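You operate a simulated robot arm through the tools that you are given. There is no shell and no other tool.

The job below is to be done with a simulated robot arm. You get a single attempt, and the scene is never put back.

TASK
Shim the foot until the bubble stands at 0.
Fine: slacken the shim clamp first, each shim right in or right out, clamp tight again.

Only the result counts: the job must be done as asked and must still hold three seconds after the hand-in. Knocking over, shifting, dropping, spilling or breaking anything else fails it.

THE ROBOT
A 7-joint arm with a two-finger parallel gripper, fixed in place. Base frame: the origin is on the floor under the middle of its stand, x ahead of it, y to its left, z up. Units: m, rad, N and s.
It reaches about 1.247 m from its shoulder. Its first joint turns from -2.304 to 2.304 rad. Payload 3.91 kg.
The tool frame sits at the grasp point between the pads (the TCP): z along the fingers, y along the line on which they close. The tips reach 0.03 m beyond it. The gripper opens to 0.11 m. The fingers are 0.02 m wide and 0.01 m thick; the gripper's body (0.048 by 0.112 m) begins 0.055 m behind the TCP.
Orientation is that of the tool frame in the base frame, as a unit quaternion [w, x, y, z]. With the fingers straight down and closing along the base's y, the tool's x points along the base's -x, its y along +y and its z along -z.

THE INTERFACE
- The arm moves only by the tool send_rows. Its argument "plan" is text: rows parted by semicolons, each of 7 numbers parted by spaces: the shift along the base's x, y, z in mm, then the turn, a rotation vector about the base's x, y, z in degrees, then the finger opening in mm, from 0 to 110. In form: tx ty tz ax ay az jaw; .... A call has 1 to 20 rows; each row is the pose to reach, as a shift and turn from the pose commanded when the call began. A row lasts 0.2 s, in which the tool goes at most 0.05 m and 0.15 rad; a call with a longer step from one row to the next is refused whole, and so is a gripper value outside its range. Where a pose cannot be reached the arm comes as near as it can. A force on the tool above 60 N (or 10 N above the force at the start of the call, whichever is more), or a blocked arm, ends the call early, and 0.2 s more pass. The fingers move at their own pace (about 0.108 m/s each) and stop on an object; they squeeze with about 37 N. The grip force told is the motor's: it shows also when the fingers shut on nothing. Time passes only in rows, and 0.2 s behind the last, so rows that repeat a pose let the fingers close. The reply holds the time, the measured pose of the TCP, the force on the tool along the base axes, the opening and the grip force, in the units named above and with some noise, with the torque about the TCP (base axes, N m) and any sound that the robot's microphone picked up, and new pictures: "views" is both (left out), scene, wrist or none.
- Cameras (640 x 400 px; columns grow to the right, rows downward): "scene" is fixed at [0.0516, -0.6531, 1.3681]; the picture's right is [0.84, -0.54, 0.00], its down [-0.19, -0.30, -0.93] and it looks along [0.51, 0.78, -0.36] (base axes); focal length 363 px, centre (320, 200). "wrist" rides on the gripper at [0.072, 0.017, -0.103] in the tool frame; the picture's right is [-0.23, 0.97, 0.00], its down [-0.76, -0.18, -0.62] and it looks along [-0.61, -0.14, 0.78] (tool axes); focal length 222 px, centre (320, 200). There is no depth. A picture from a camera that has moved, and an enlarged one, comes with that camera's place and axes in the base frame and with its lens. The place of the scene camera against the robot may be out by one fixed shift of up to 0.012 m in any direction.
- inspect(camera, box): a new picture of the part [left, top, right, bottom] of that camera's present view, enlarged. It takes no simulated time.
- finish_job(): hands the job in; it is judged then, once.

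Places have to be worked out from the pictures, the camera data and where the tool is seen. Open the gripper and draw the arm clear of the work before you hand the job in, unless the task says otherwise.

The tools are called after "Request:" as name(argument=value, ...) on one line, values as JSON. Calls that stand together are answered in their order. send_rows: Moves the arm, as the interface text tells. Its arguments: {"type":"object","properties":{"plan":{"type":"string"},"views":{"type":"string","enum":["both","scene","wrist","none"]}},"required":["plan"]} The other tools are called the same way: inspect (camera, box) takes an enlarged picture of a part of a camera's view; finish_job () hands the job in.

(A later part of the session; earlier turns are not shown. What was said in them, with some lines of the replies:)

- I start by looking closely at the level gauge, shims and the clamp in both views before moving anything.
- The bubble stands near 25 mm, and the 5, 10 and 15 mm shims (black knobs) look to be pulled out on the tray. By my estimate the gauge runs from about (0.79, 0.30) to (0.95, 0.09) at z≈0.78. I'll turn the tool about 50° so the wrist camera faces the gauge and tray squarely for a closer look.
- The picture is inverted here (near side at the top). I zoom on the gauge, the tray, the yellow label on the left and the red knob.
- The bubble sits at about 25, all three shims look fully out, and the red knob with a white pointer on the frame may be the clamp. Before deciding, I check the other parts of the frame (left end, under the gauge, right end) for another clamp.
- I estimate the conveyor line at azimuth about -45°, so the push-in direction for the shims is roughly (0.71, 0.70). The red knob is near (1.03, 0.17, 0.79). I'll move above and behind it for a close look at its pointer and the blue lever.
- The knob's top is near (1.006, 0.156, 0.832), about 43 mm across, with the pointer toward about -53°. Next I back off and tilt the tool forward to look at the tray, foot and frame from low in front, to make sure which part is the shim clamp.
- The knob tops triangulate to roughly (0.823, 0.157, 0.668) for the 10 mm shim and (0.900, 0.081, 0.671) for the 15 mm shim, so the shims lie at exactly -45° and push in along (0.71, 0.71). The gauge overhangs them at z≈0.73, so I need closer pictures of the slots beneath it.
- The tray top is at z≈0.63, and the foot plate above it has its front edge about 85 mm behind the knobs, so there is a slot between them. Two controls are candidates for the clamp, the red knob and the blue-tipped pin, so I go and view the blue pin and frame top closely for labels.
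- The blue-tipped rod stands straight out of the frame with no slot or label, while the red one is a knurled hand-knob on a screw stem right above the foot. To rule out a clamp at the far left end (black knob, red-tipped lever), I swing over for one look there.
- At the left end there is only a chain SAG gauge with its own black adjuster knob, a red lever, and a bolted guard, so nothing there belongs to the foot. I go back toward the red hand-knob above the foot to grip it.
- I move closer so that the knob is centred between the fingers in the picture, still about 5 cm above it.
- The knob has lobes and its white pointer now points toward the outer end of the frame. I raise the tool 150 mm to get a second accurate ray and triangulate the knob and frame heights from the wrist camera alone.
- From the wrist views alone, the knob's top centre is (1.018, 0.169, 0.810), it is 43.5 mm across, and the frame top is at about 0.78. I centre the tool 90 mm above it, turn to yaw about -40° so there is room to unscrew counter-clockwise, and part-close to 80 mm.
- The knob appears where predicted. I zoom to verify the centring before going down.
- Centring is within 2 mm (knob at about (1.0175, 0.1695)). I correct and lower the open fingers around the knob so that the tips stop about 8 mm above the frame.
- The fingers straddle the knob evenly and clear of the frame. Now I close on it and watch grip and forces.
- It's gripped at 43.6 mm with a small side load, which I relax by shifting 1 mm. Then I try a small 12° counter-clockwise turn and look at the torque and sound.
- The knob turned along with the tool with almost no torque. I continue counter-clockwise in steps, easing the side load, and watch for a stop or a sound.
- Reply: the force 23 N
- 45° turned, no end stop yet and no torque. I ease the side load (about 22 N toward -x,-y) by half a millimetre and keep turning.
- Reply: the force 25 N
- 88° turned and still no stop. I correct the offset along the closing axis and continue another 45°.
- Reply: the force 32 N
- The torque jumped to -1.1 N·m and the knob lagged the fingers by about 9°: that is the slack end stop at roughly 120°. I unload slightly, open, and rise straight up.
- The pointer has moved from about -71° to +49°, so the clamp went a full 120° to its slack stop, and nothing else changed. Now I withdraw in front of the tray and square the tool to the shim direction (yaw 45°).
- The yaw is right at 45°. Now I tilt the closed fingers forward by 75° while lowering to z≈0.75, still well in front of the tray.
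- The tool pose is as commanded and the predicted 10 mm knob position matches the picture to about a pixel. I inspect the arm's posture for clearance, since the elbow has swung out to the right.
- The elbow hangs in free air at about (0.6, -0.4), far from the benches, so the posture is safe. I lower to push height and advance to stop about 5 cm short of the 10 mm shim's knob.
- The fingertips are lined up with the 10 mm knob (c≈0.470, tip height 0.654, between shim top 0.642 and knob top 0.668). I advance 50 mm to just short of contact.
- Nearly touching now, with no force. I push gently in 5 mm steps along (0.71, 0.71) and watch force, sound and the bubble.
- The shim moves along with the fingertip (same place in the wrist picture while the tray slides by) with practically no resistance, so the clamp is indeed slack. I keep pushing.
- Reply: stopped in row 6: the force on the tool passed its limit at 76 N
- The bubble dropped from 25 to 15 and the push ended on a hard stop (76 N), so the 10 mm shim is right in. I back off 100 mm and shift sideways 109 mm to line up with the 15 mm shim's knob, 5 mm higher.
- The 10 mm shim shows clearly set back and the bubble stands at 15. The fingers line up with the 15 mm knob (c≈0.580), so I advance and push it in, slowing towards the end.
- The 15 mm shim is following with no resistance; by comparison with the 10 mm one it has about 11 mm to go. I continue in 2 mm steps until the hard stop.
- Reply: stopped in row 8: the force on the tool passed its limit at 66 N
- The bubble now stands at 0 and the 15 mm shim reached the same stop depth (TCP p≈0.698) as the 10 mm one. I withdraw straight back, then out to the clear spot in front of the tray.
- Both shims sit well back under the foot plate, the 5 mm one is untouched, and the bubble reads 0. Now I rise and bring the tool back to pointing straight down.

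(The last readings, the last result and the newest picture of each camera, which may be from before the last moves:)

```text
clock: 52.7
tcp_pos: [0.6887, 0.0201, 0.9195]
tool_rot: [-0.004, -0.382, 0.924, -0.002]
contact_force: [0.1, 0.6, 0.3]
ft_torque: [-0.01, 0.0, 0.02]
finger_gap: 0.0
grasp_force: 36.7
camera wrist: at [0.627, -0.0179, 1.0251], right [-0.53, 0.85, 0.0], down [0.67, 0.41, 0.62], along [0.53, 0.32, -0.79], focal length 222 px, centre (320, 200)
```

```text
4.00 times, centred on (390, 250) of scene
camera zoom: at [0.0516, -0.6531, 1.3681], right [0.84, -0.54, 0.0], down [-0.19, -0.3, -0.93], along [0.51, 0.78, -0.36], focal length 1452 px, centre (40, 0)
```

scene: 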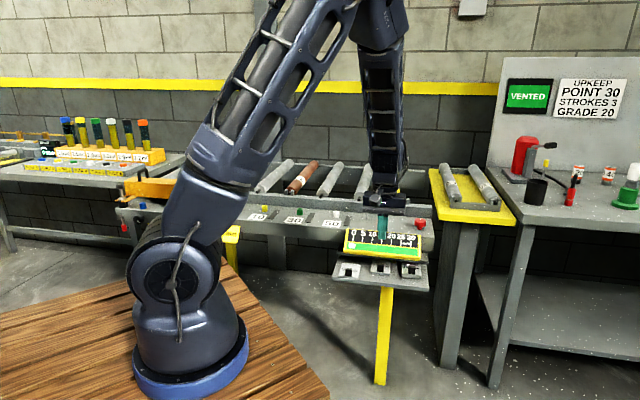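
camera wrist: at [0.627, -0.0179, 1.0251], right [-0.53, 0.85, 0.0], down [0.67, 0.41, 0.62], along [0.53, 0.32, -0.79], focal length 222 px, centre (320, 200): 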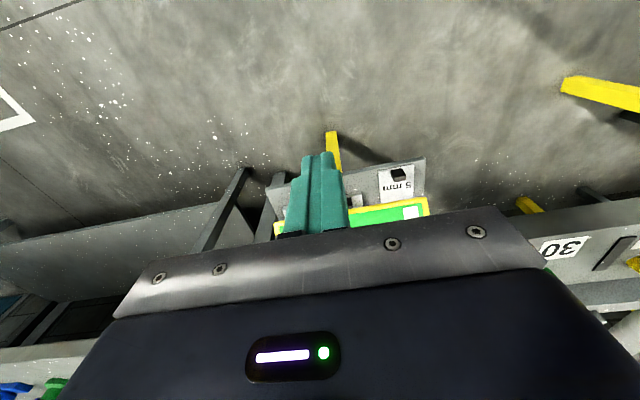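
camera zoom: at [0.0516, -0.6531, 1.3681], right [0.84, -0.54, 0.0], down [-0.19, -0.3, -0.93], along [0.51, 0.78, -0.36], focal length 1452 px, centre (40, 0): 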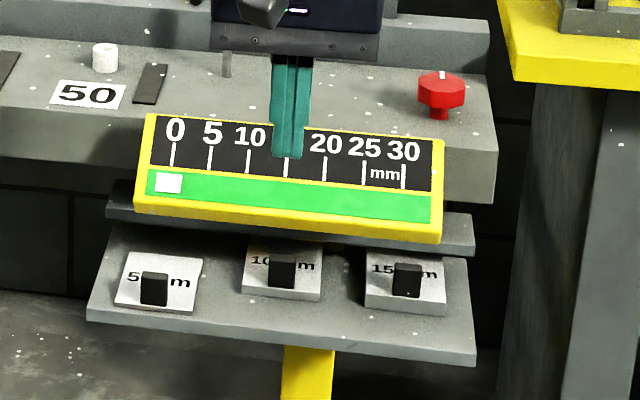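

All as wanted: both shims in, the bubble at 0. Next I open the fingers and go back above the red knob with yaw about 90°, so I can turn it clockwise 120° to clamp again.

Request:
send_rows(plan="41 19 5 0 0 5.6 0; 82 37 5 0 0 11.2 20; 123 56 5 0 0 16.8 50; 164 75 5 0 0 22.4 80; 205 93 3 0 0 28 80; 246 112 0 0 0 33.6 80; 287 130 -3 0 0 39.2 80; 329 149 -8 0 0 45 80; 329 149 -8 0 0 45 80; 329 149 -8 0 0 45 80", views="both")

Request:
inspect(camera="wrist", box=[260, 70, 380, 180])

```text
clock: 54.9
tcp_pos: [1.0168, 0.1668, 0.9082]
tool_rot: [-0.002, -0.706, 0.708, -0.003]
contact_force: [0.1, -0.4, 0.1]
ft_torque: [-0.01, 0.0, -0.02]
finger_gap: 0.0796
grasp_force: 0.1
camera wrist: at [1.0009, 0.0947, 1.0145], right [-0.97, 0.23, 0.0], down [0.18, 0.77, 0.62], along [0.14, 0.6, -0.79], focal length 222 px, centre (320, 200)
```

scene: 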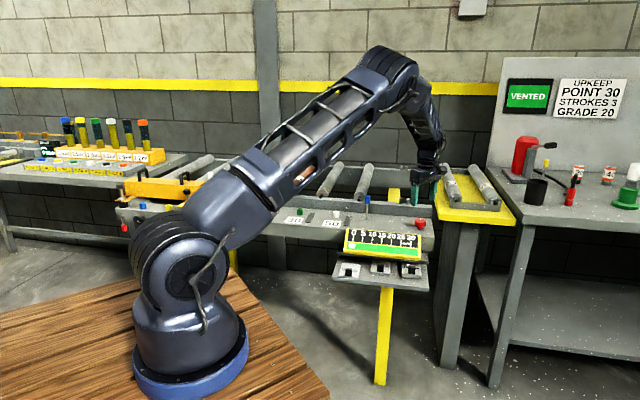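
wrist: 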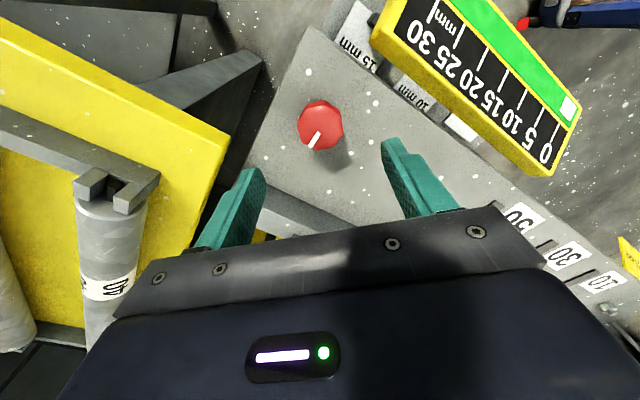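

```text
3.64 times, centred on (320, 125) of wrist
camera zoom: at [1.0009, 0.0947, 1.0145], right [-0.97, 0.23, 0.0], down [0.18, 0.77, 0.62], along [0.14, 0.6, -0.79], focal length 808 px, centre (320, 473)
```

zoom: 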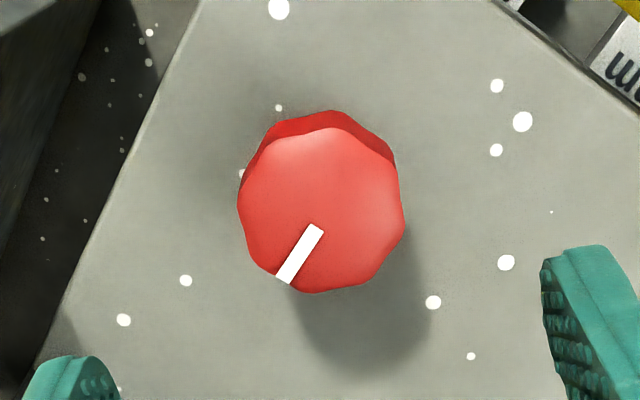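

The knob still points at its slack stop, and its centre is about (1.018, 0.169). I make a small correction (1 mm, 2 mm, 0.4° tilt) and descend around it.

Request:
send_rows(plan="1 2 -25 0.4 0.1 0 80; 1 2 -50 0.4 0.1 0 80; 1 2 -75 0.4 0.1 0 80; 1 2 -90.5 0.4 0.1 0 80; 1 2 -90.5 0.4 0.1 0 80", views="wrist")

Request:
inspect(camera="wrist", box=[220, 60, 420, 220])

```text
clock: 56.1
tcp_pos: [1.0168, 0.1722, 0.8206]
tool_rot: [0.0, -0.707, 0.707, 0.001]
contact_force: [-0.9, 0.8, 0.1]
ft_torque: [0.0, -0.02, -0.02]
finger_gap: 0.0803
grasp_force: 0.1
camera wrist: at [1.0011, 0.0993, 0.9251], right [-0.97, 0.23, 0.0], down [0.18, 0.76, 0.62], along [0.14, 0.61, -0.78], focal length 222 px, centre (320, 200)
```

wrist: 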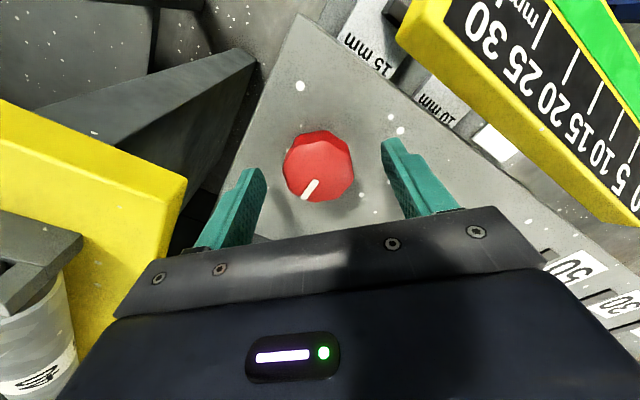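

```text
2.50 times, centred on (320, 140) of wrist
camera zoom: at [1.0011, 0.0993, 0.9251], right [-0.97, 0.23, 0.0], down [0.18, 0.76, 0.62], along [0.14, 0.61, -0.78], focal length 555 px, centre (320, 350)
```

zoom: 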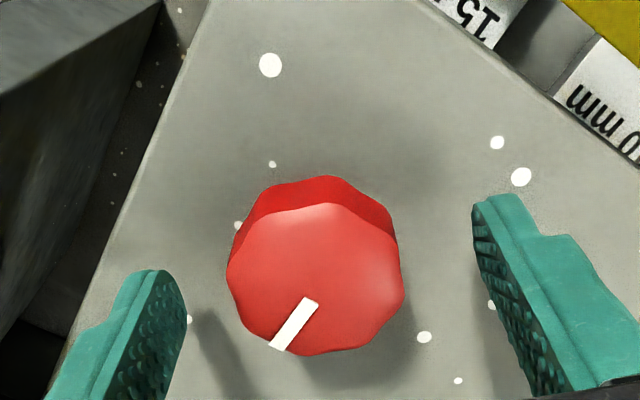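

The tool is about 1 mm off in x and 3 mm in y from the knob axis. I correct that, lower 2 mm and close.

Request:
send_rows(plan="1 -2.5 -2 0 0 0 80; 1 -2.5 -2 0 0 0 60; 1 -2.5 -2 0 0 0 30; 1 -2.5 -2 0 0 0 30; 1 -2.5 -2 0 0 0 30; 1 -2.5 -2 0 0 0 30", views="wrist")

Request:
inspect(camera="wrist", box=[260, 110, 380, 220])

```text
clock: 57.5
tcp_pos: [1.0189, 0.1686, 0.8187]
tool_rot: [0.0, -0.707, 0.707, 0.001]
contact_force: [-23.7, -4.0, 1.5]
ft_torque: [-0.09, 0.57, -0.03]
finger_gap: 0.0431
grasp_force: 44.8
camera wrist: at [1.0017, 0.0966, 0.9232], right [-0.97, 0.23, 0.0], down [0.18, 0.76, 0.62], along [0.14, 0.61, -0.78], focal length 222 px, centre (320, 200)
```

wrist: 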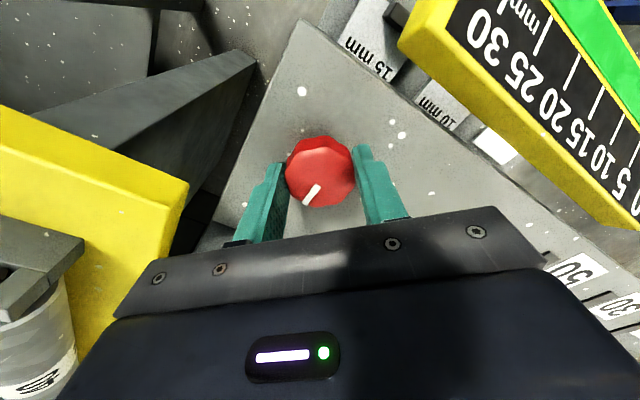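

```text
3.64 times, centred on (320, 165) of wrist
camera zoom: at [1.0017, 0.0966, 0.9232], right [-0.97, 0.23, 0.0], down [0.18, 0.76, 0.62], along [0.14, 0.61, -0.78], focal length 808 px, centre (320, 327)
```

zoom: 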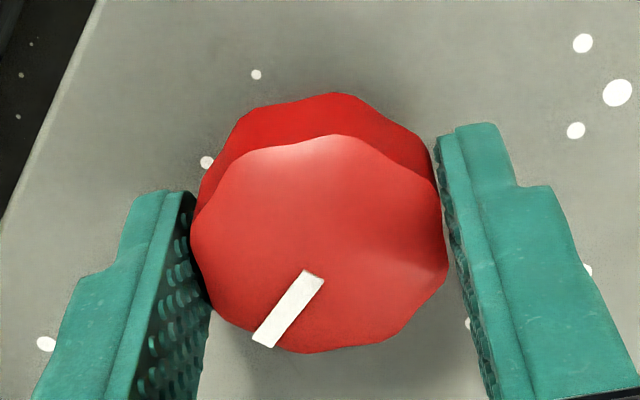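

Gripped, with a 24 N side load in -x that I relieve by 1 mm while turning. I turn clockwise in 5° rows.

Request:
send_rows(plan="-0.9 0 0 0 0 -2 30; -0.9 0 0 0 0 -6 30; -0.9 0 0 0 0 -11 30; -0.9 0 0 0 0 -16 30; -0.9 0 0 0 0 -21 30; -0.9 0 0 0 0 -26 30; -0.9 0 0 0 0 -31 30; -0.9 0 0 0 0 -36 30; -0.9 0 0 0 0 -41 30", views="wrist")

Request:
inspect(camera="wrist", box=[260, 110, 380, 220])

```text
clock: 59.5
tcp_pos: [1.0177, 0.1699, 0.8185]
tool_rot: [0.0, -0.413, 0.911, -0.001]
contact_force: [-20.5, -2.2, -6.2]
ft_torque: [-0.15, 0.79, 0.04]
finger_gap: 0.0431
grasp_force: 44.4
camera wrist: at [0.9579, 0.1257, 0.9233], right [-0.58, 0.81, 0.0], down [0.64, 0.46, 0.62], along [0.51, 0.36, -0.78], focal length 222 px, centre (320, 200)
```

wrist: 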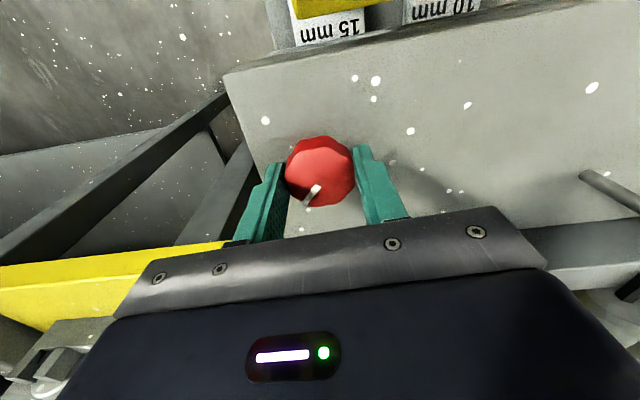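

```text
3.64 times, centred on (320, 165) of wrist
camera zoom: at [0.9579, 0.1257, 0.9233], right [-0.58, 0.81, 0.0], down [0.64, 0.46, 0.62], along [0.51, 0.36, -0.78], focal length 808 px, centre (320, 327)
```

zoom: 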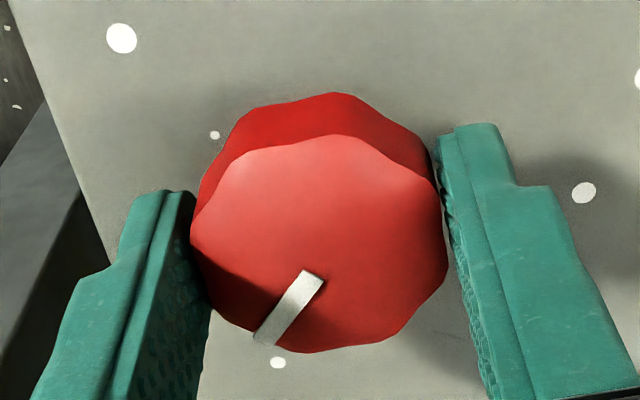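

The knob follows without slipping (41° turned). I continue clockwise.

Request:
send_rows(plan="-0.7 0 0 0 0 -2 30; -0.7 0 0 0 0 -6 30; -0.7 0 0 0 0 -11 30; -0.7 0 0 0 0 -16 30; -0.7 0 0 0 0 -21 30; -0.7 0 0 0 0 -26 30; -0.7 0 0 0 0 -31 30; -0.7 0 0 0 0 -36 30; -0.7 0 0 0 0 -41 30; -0.7 0 0 0 0 -46 30; -0.7 0 0 0 0 -50 30", views="wrist")

Request:
inspect(camera="wrist", box=[260, 110, 380, 220])

```text
clock: 61.9
tcp_pos: [1.0183, 0.1696, 0.818]
tool_rot: [0.001, 0.01, 1.0, 0.001]
contact_force: [-6.0, 7.7, -8.1]
ft_torque: [0.32, -0.83, -0.02]
finger_gap: 0.0435
grasp_force: 44.9
camera wrist: at [0.9461, 0.1877, 0.9233], right [0.25, 0.97, 0.0], down [0.76, -0.19, 0.62], along [0.6, -0.15, -0.78], focal length 222 px, centre (320, 200)
```

wrist: 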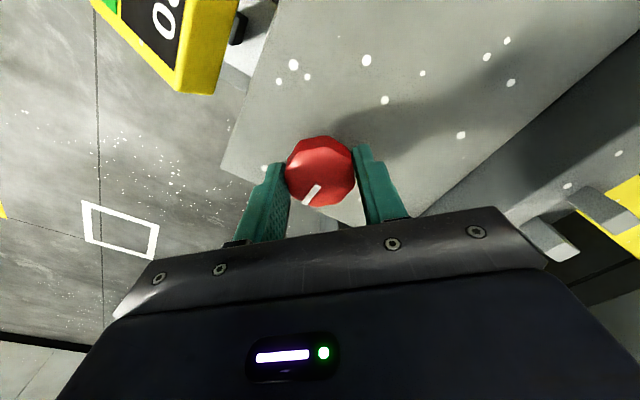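

```text
3.64 times, centred on (320, 165) of wrist
camera zoom: at [0.9461, 0.1877, 0.9233], right [0.25, 0.97, 0.0], down [0.76, -0.19, 0.62], along [0.6, -0.15, -0.78], focal length 808 px, centre (320, 327)
```

zoom: 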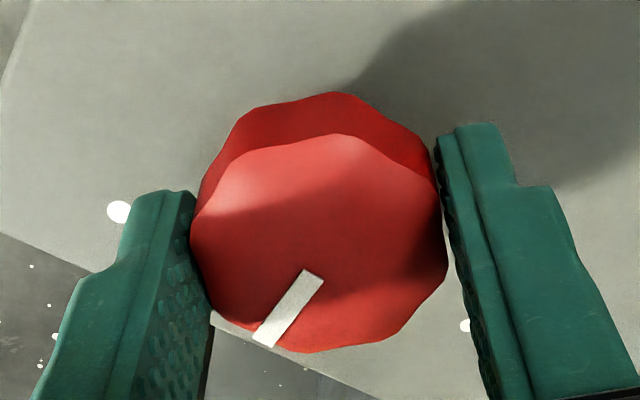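

91° turned, no slip; about 29° remain. I keep turning clockwise until the torque shows it is tight.

Request:
send_rows(plan="0 0 0 0 0 -4 30; 0 0 0 0 0 -8 30; 0 0 0 0 0 -12 30; 0 0 0 0 0 -16 30; 0 0 0 0 0 -20 30; 0 0 0 0 0 -24 30; 0 0 0 0 0 -28 30; 0 0 0 0 0 -31 30; 0 0 0 0 0 -34 30; 0 0 0 0 0 -37 30", views="wrist")

Request:
inspect(camera="wrist", box=[260, 110, 380, 220])

```text
clock: 64.1
tcp_pos: [1.0182, 0.1697, 0.82]
tool_rot: [0.001, 0.327, 0.945, 0.0]
contact_force: [5.1, 17.5, -5.0]
ft_torque: [0.06, -0.04, 0.93]
finger_gap: 0.0439
grasp_force: 45.2
camera wrist: at [0.9721, 0.2271, 0.9237], right [0.78, 0.63, 0.0], down [0.49, -0.61, 0.62], along [0.39, -0.49, -0.78], focal length 222 px, centre (320, 200)
```

wrist: 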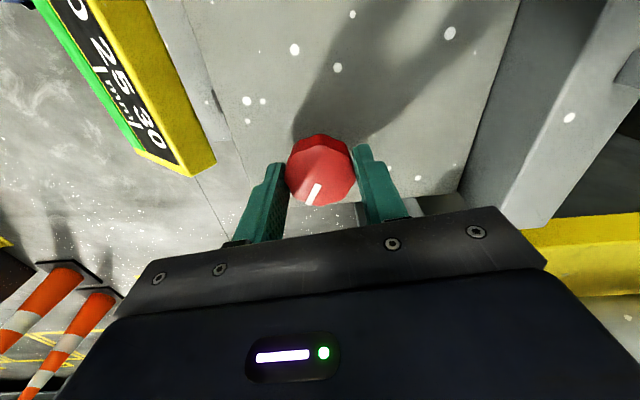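

```text
3.64 times, centred on (320, 165) of wrist
camera zoom: at [0.9721, 0.2271, 0.9237], right [0.78, 0.63, 0.0], down [0.49, -0.61, 0.62], along [0.39, -0.49, -0.78], focal length 808 px, centre (320, 327)
```

zoom: 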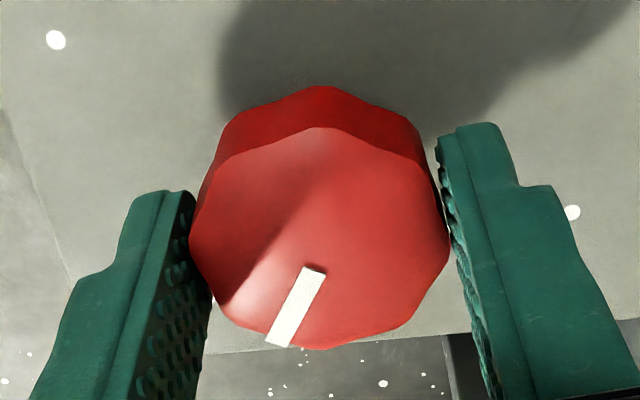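

Torque rose to +0.93 N·m and the pointer is back at about -72°, its original tight position, with the fingers slipping past. I open the fingers without turning back, rise, and check.

Request:
send_rows(plan="0 0 0 0 0 0 50; 0 0 0 0 0 0 80; 0 0 0 0 0 0 80; 0 0 0 0 0 0 80; 0 0 25 0 0 0 80; 0 0 55 0 0 0 80; 0 0 90 0 0 0 80; 0 0 130 0 0 0 80; 0 0 130 0 0 0 80", views="both")

Request:
inspect(camera="wrist", box=[260, 50, 380, 160])

Request:
inspect(camera="scene", box=[330, 180, 450, 300])

```text
clock: 66.1
tcp_pos: [1.0174, 0.1684, 0.9479]
tool_rot: [0.0, 0.326, 0.945, 0.0]
contact_force: [0.2, 0.5, -0.5]
ft_torque: [0.03, 0.0, 0.02]
finger_gap: 0.08
grasp_force: 0.0
camera wrist: at [0.9712, 0.2261, 1.053], right [0.78, 0.63, 0.0], down [0.49, -0.61, 0.62], along [0.39, -0.49, -0.78], focal length 222 px, centre (320, 200)
```

scene: 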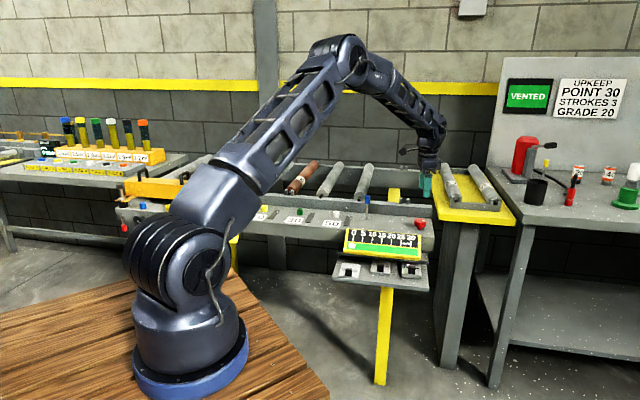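
wrist: 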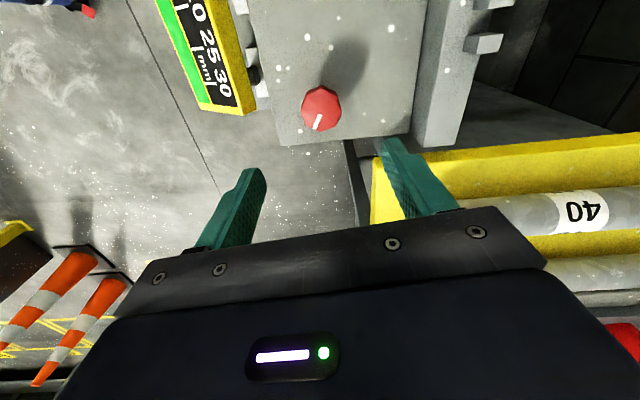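

```text
3.64 times, centred on (320, 105) of wrist
camera zoom: at [0.9712, 0.2261, 1.053], right [0.78, 0.63, 0.0], down [0.49, -0.61, 0.62], along [0.39, -0.49, -0.78], focal length 808 px, centre (320, 546)
```

zoom: 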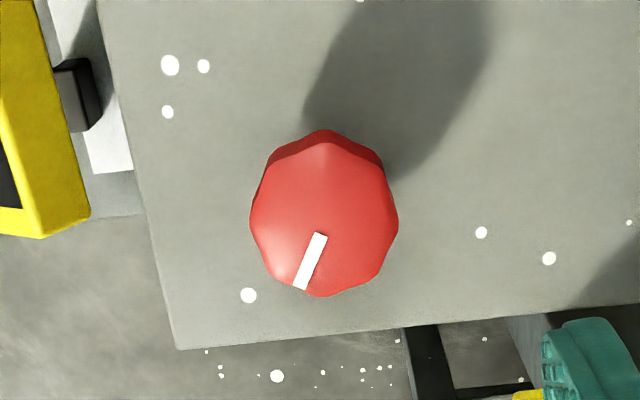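

```text
3.33 times, centred on (390, 240) of scene
camera zoom: at [0.0516, -0.6531, 1.3681], right [0.84, -0.54, 0.0], down [-0.19, -0.3, -0.93], along [0.51, 0.78, -0.36], focal length 1210 px, centre (87, 67)
```

zoom: 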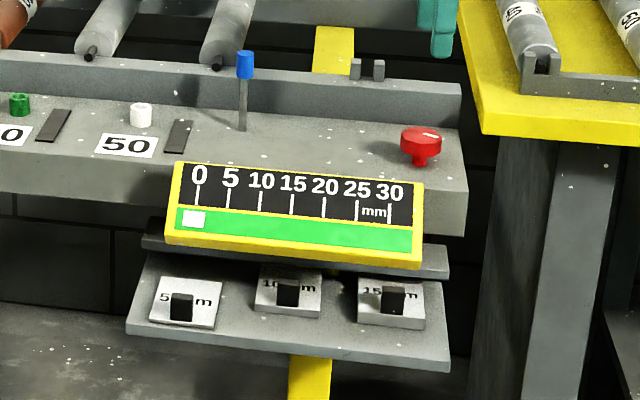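

The knob's pointer is back where it was at the start. I zoom hard on the gauge and the shims for a last check of the reading.

Request:
inspect(camera="scene", box=[340, 222, 390, 262])

Request:
inspect(camera="scene", box=[335, 250, 435, 300])

Request:
inspect(camera="scene", box=[390, 200, 440, 240])

```text
10.00 times, centred on (365, 242) of scene
camera zoom: at [0.0516, -0.6531, 1.3681], right [0.84, -0.54, 0.0], down [-0.19, -0.3, -0.93], along [0.51, 0.78, -0.36], focal length 3630 px, centre (-130, -220)
```

zoom: 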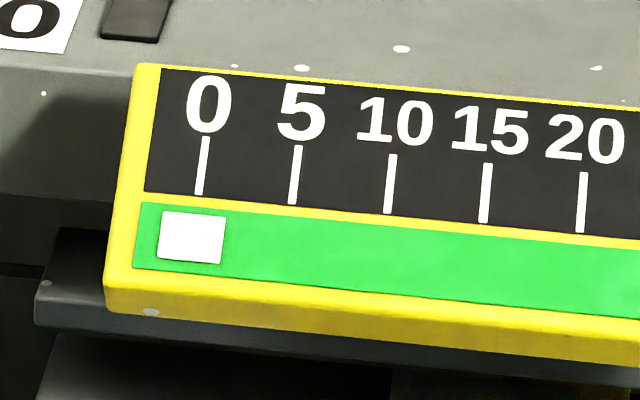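

```text
6.40 times, centred on (385, 275) of scene
camera zoom: at [0.0516, -0.6531, 1.3681], right [0.84, -0.54, 0.0], down [-0.19, -0.3, -0.93], along [0.51, 0.78, -0.36], focal length 2323 px, centre (-96, -280)
```

zoom: 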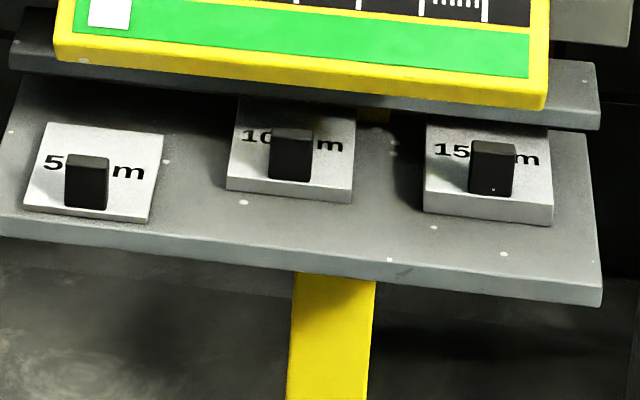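

```text
10.00 times, centred on (415, 220) of scene
camera zoom: at [0.0516, -0.6531, 1.3681], right [0.84, -0.54, 0.0], down [-0.19, -0.3, -0.93], along [0.51, 0.78, -0.36], focal length 3630 px, centre (-630, 0)
```

zoom: 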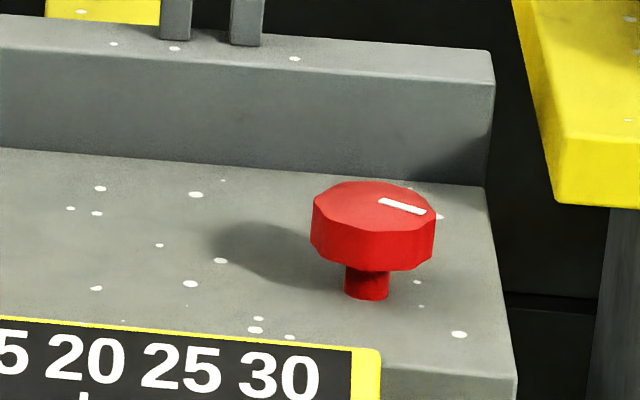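

The bubble's centre lies on the 0 mark's extension (within about 0.1 mm), the 10 and 15 mm shims are fully in, the 5 mm fully out, and the knob is tight. I draw the arm clear, back to about its starting pose, with the gripper open.

Request:
send_rows(plan="0 0 40 0 0 0 80; -20 0 80 0 0 4 80; -60 2 105 0 0 8 90; -105 4 110 0 0 12 100; -150 6 110 0 0 16 110; -195 8 110 0 0 20 110; -240 9 110 0 0 24 110; -285 10 110 0 0 28 110; -330 12 110 0 0 32 110; -370 13 110 0 0 36 110; -407 14 110 0 0 38 110; -407 14 110 0 0 38 110; -407 14 110 0 0 38 110", views="both")

Request:
inspect(camera="scene", box=[330, 180, 450, 300])

Request:
inspect(camera="wrist", box=[280, 80, 480, 240])

```text
clock: 68.9
tcp_pos: [0.6108, 0.1853, 1.0596]
tool_rot: [0.001, 0.0, 1.0, 0.001]
contact_force: [-0.1, 0.0, 0.4]
ft_torque: [0.0, 0.02, 0.0]
finger_gap: 0.11
grasp_force: 0.0
camera wrist: at [0.5382, 0.2023, 1.1635], right [0.23, 0.97, 0.0], down [0.76, -0.18, 0.62], along [0.61, -0.14, -0.78], focal length 222 px, centre (320, 200)
```

scene: 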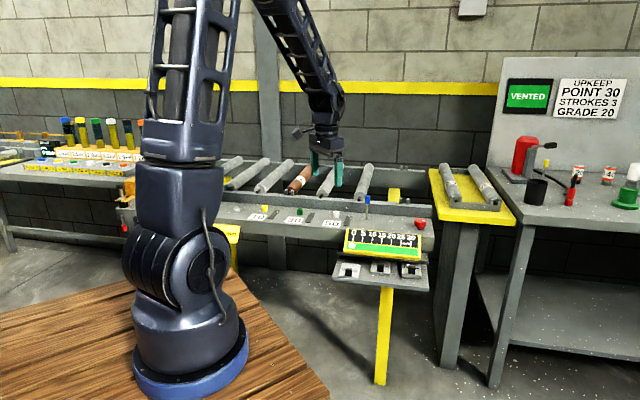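
wrist: 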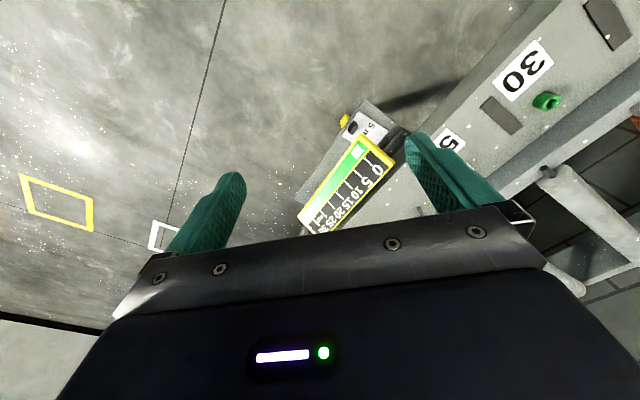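

```text
3.33 times, centred on (390, 240) of scene
camera zoom: at [0.0516, -0.6531, 1.3681], right [0.84, -0.54, 0.0], down [-0.19, -0.3, -0.93], along [0.51, 0.78, -0.36], focal length 1210 px, centre (87, 67)
```

zoom: 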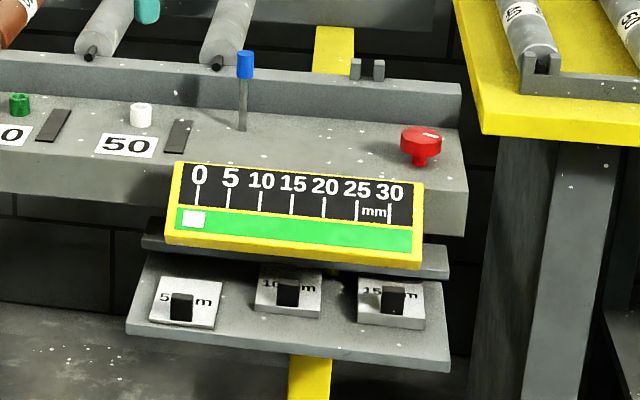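

```text
2.50 times, centred on (380, 160) of wrist
camera zoom: at [0.5382, 0.2023, 1.1635], right [0.23, 0.97, 0.0], down [0.76, -0.18, 0.62], along [0.61, -0.14, -0.78], focal length 555 px, centre (170, 300)
```

zoom: 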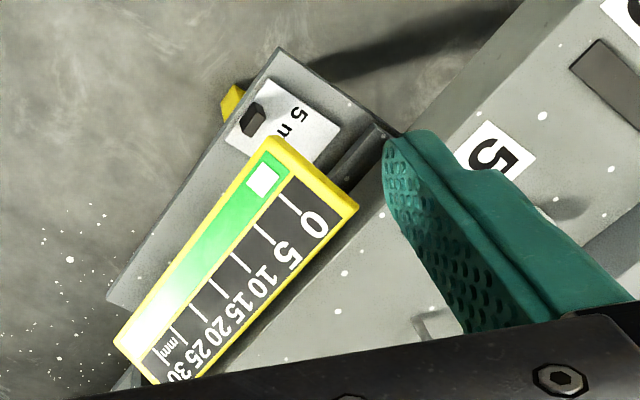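

The arm is clear with the gripper open. The bubble stands at 0, the 10 and 15 mm shims are right in, the 5 mm shim is right out, the clamp knob is back at its tight stop, and nothing else looks moved. I hand in the job.

Request:
finish_job()

```text
The job is handed in.
```

The foot is shimmed and the bubble stands at 0. I read it within about 0.1 mm of the mark after the clamp was tightened again. The job is handed in; no verdict came back.

- **Clamp:** I took the red knob above the foot to be the shim clamp, since nothing on it is labelled. It turned 120° counter-clockwise to its slack stop, and the shims then slid freely.
- **Shims:** The 10 mm and 15 mm shims are in, each pushed to a hard stop. The bubble went from 25 to 15, then to 0. The 5 mm shim is still fully out.
- **Clamp tight again:** I turned the knob 120° clockwise, back to its original stop, at about 0.93 N m. Its pointer sits where it did at the start.

Nothing else in the final pictures looks moved. The gripper is open and the arm is back near its starting pose.
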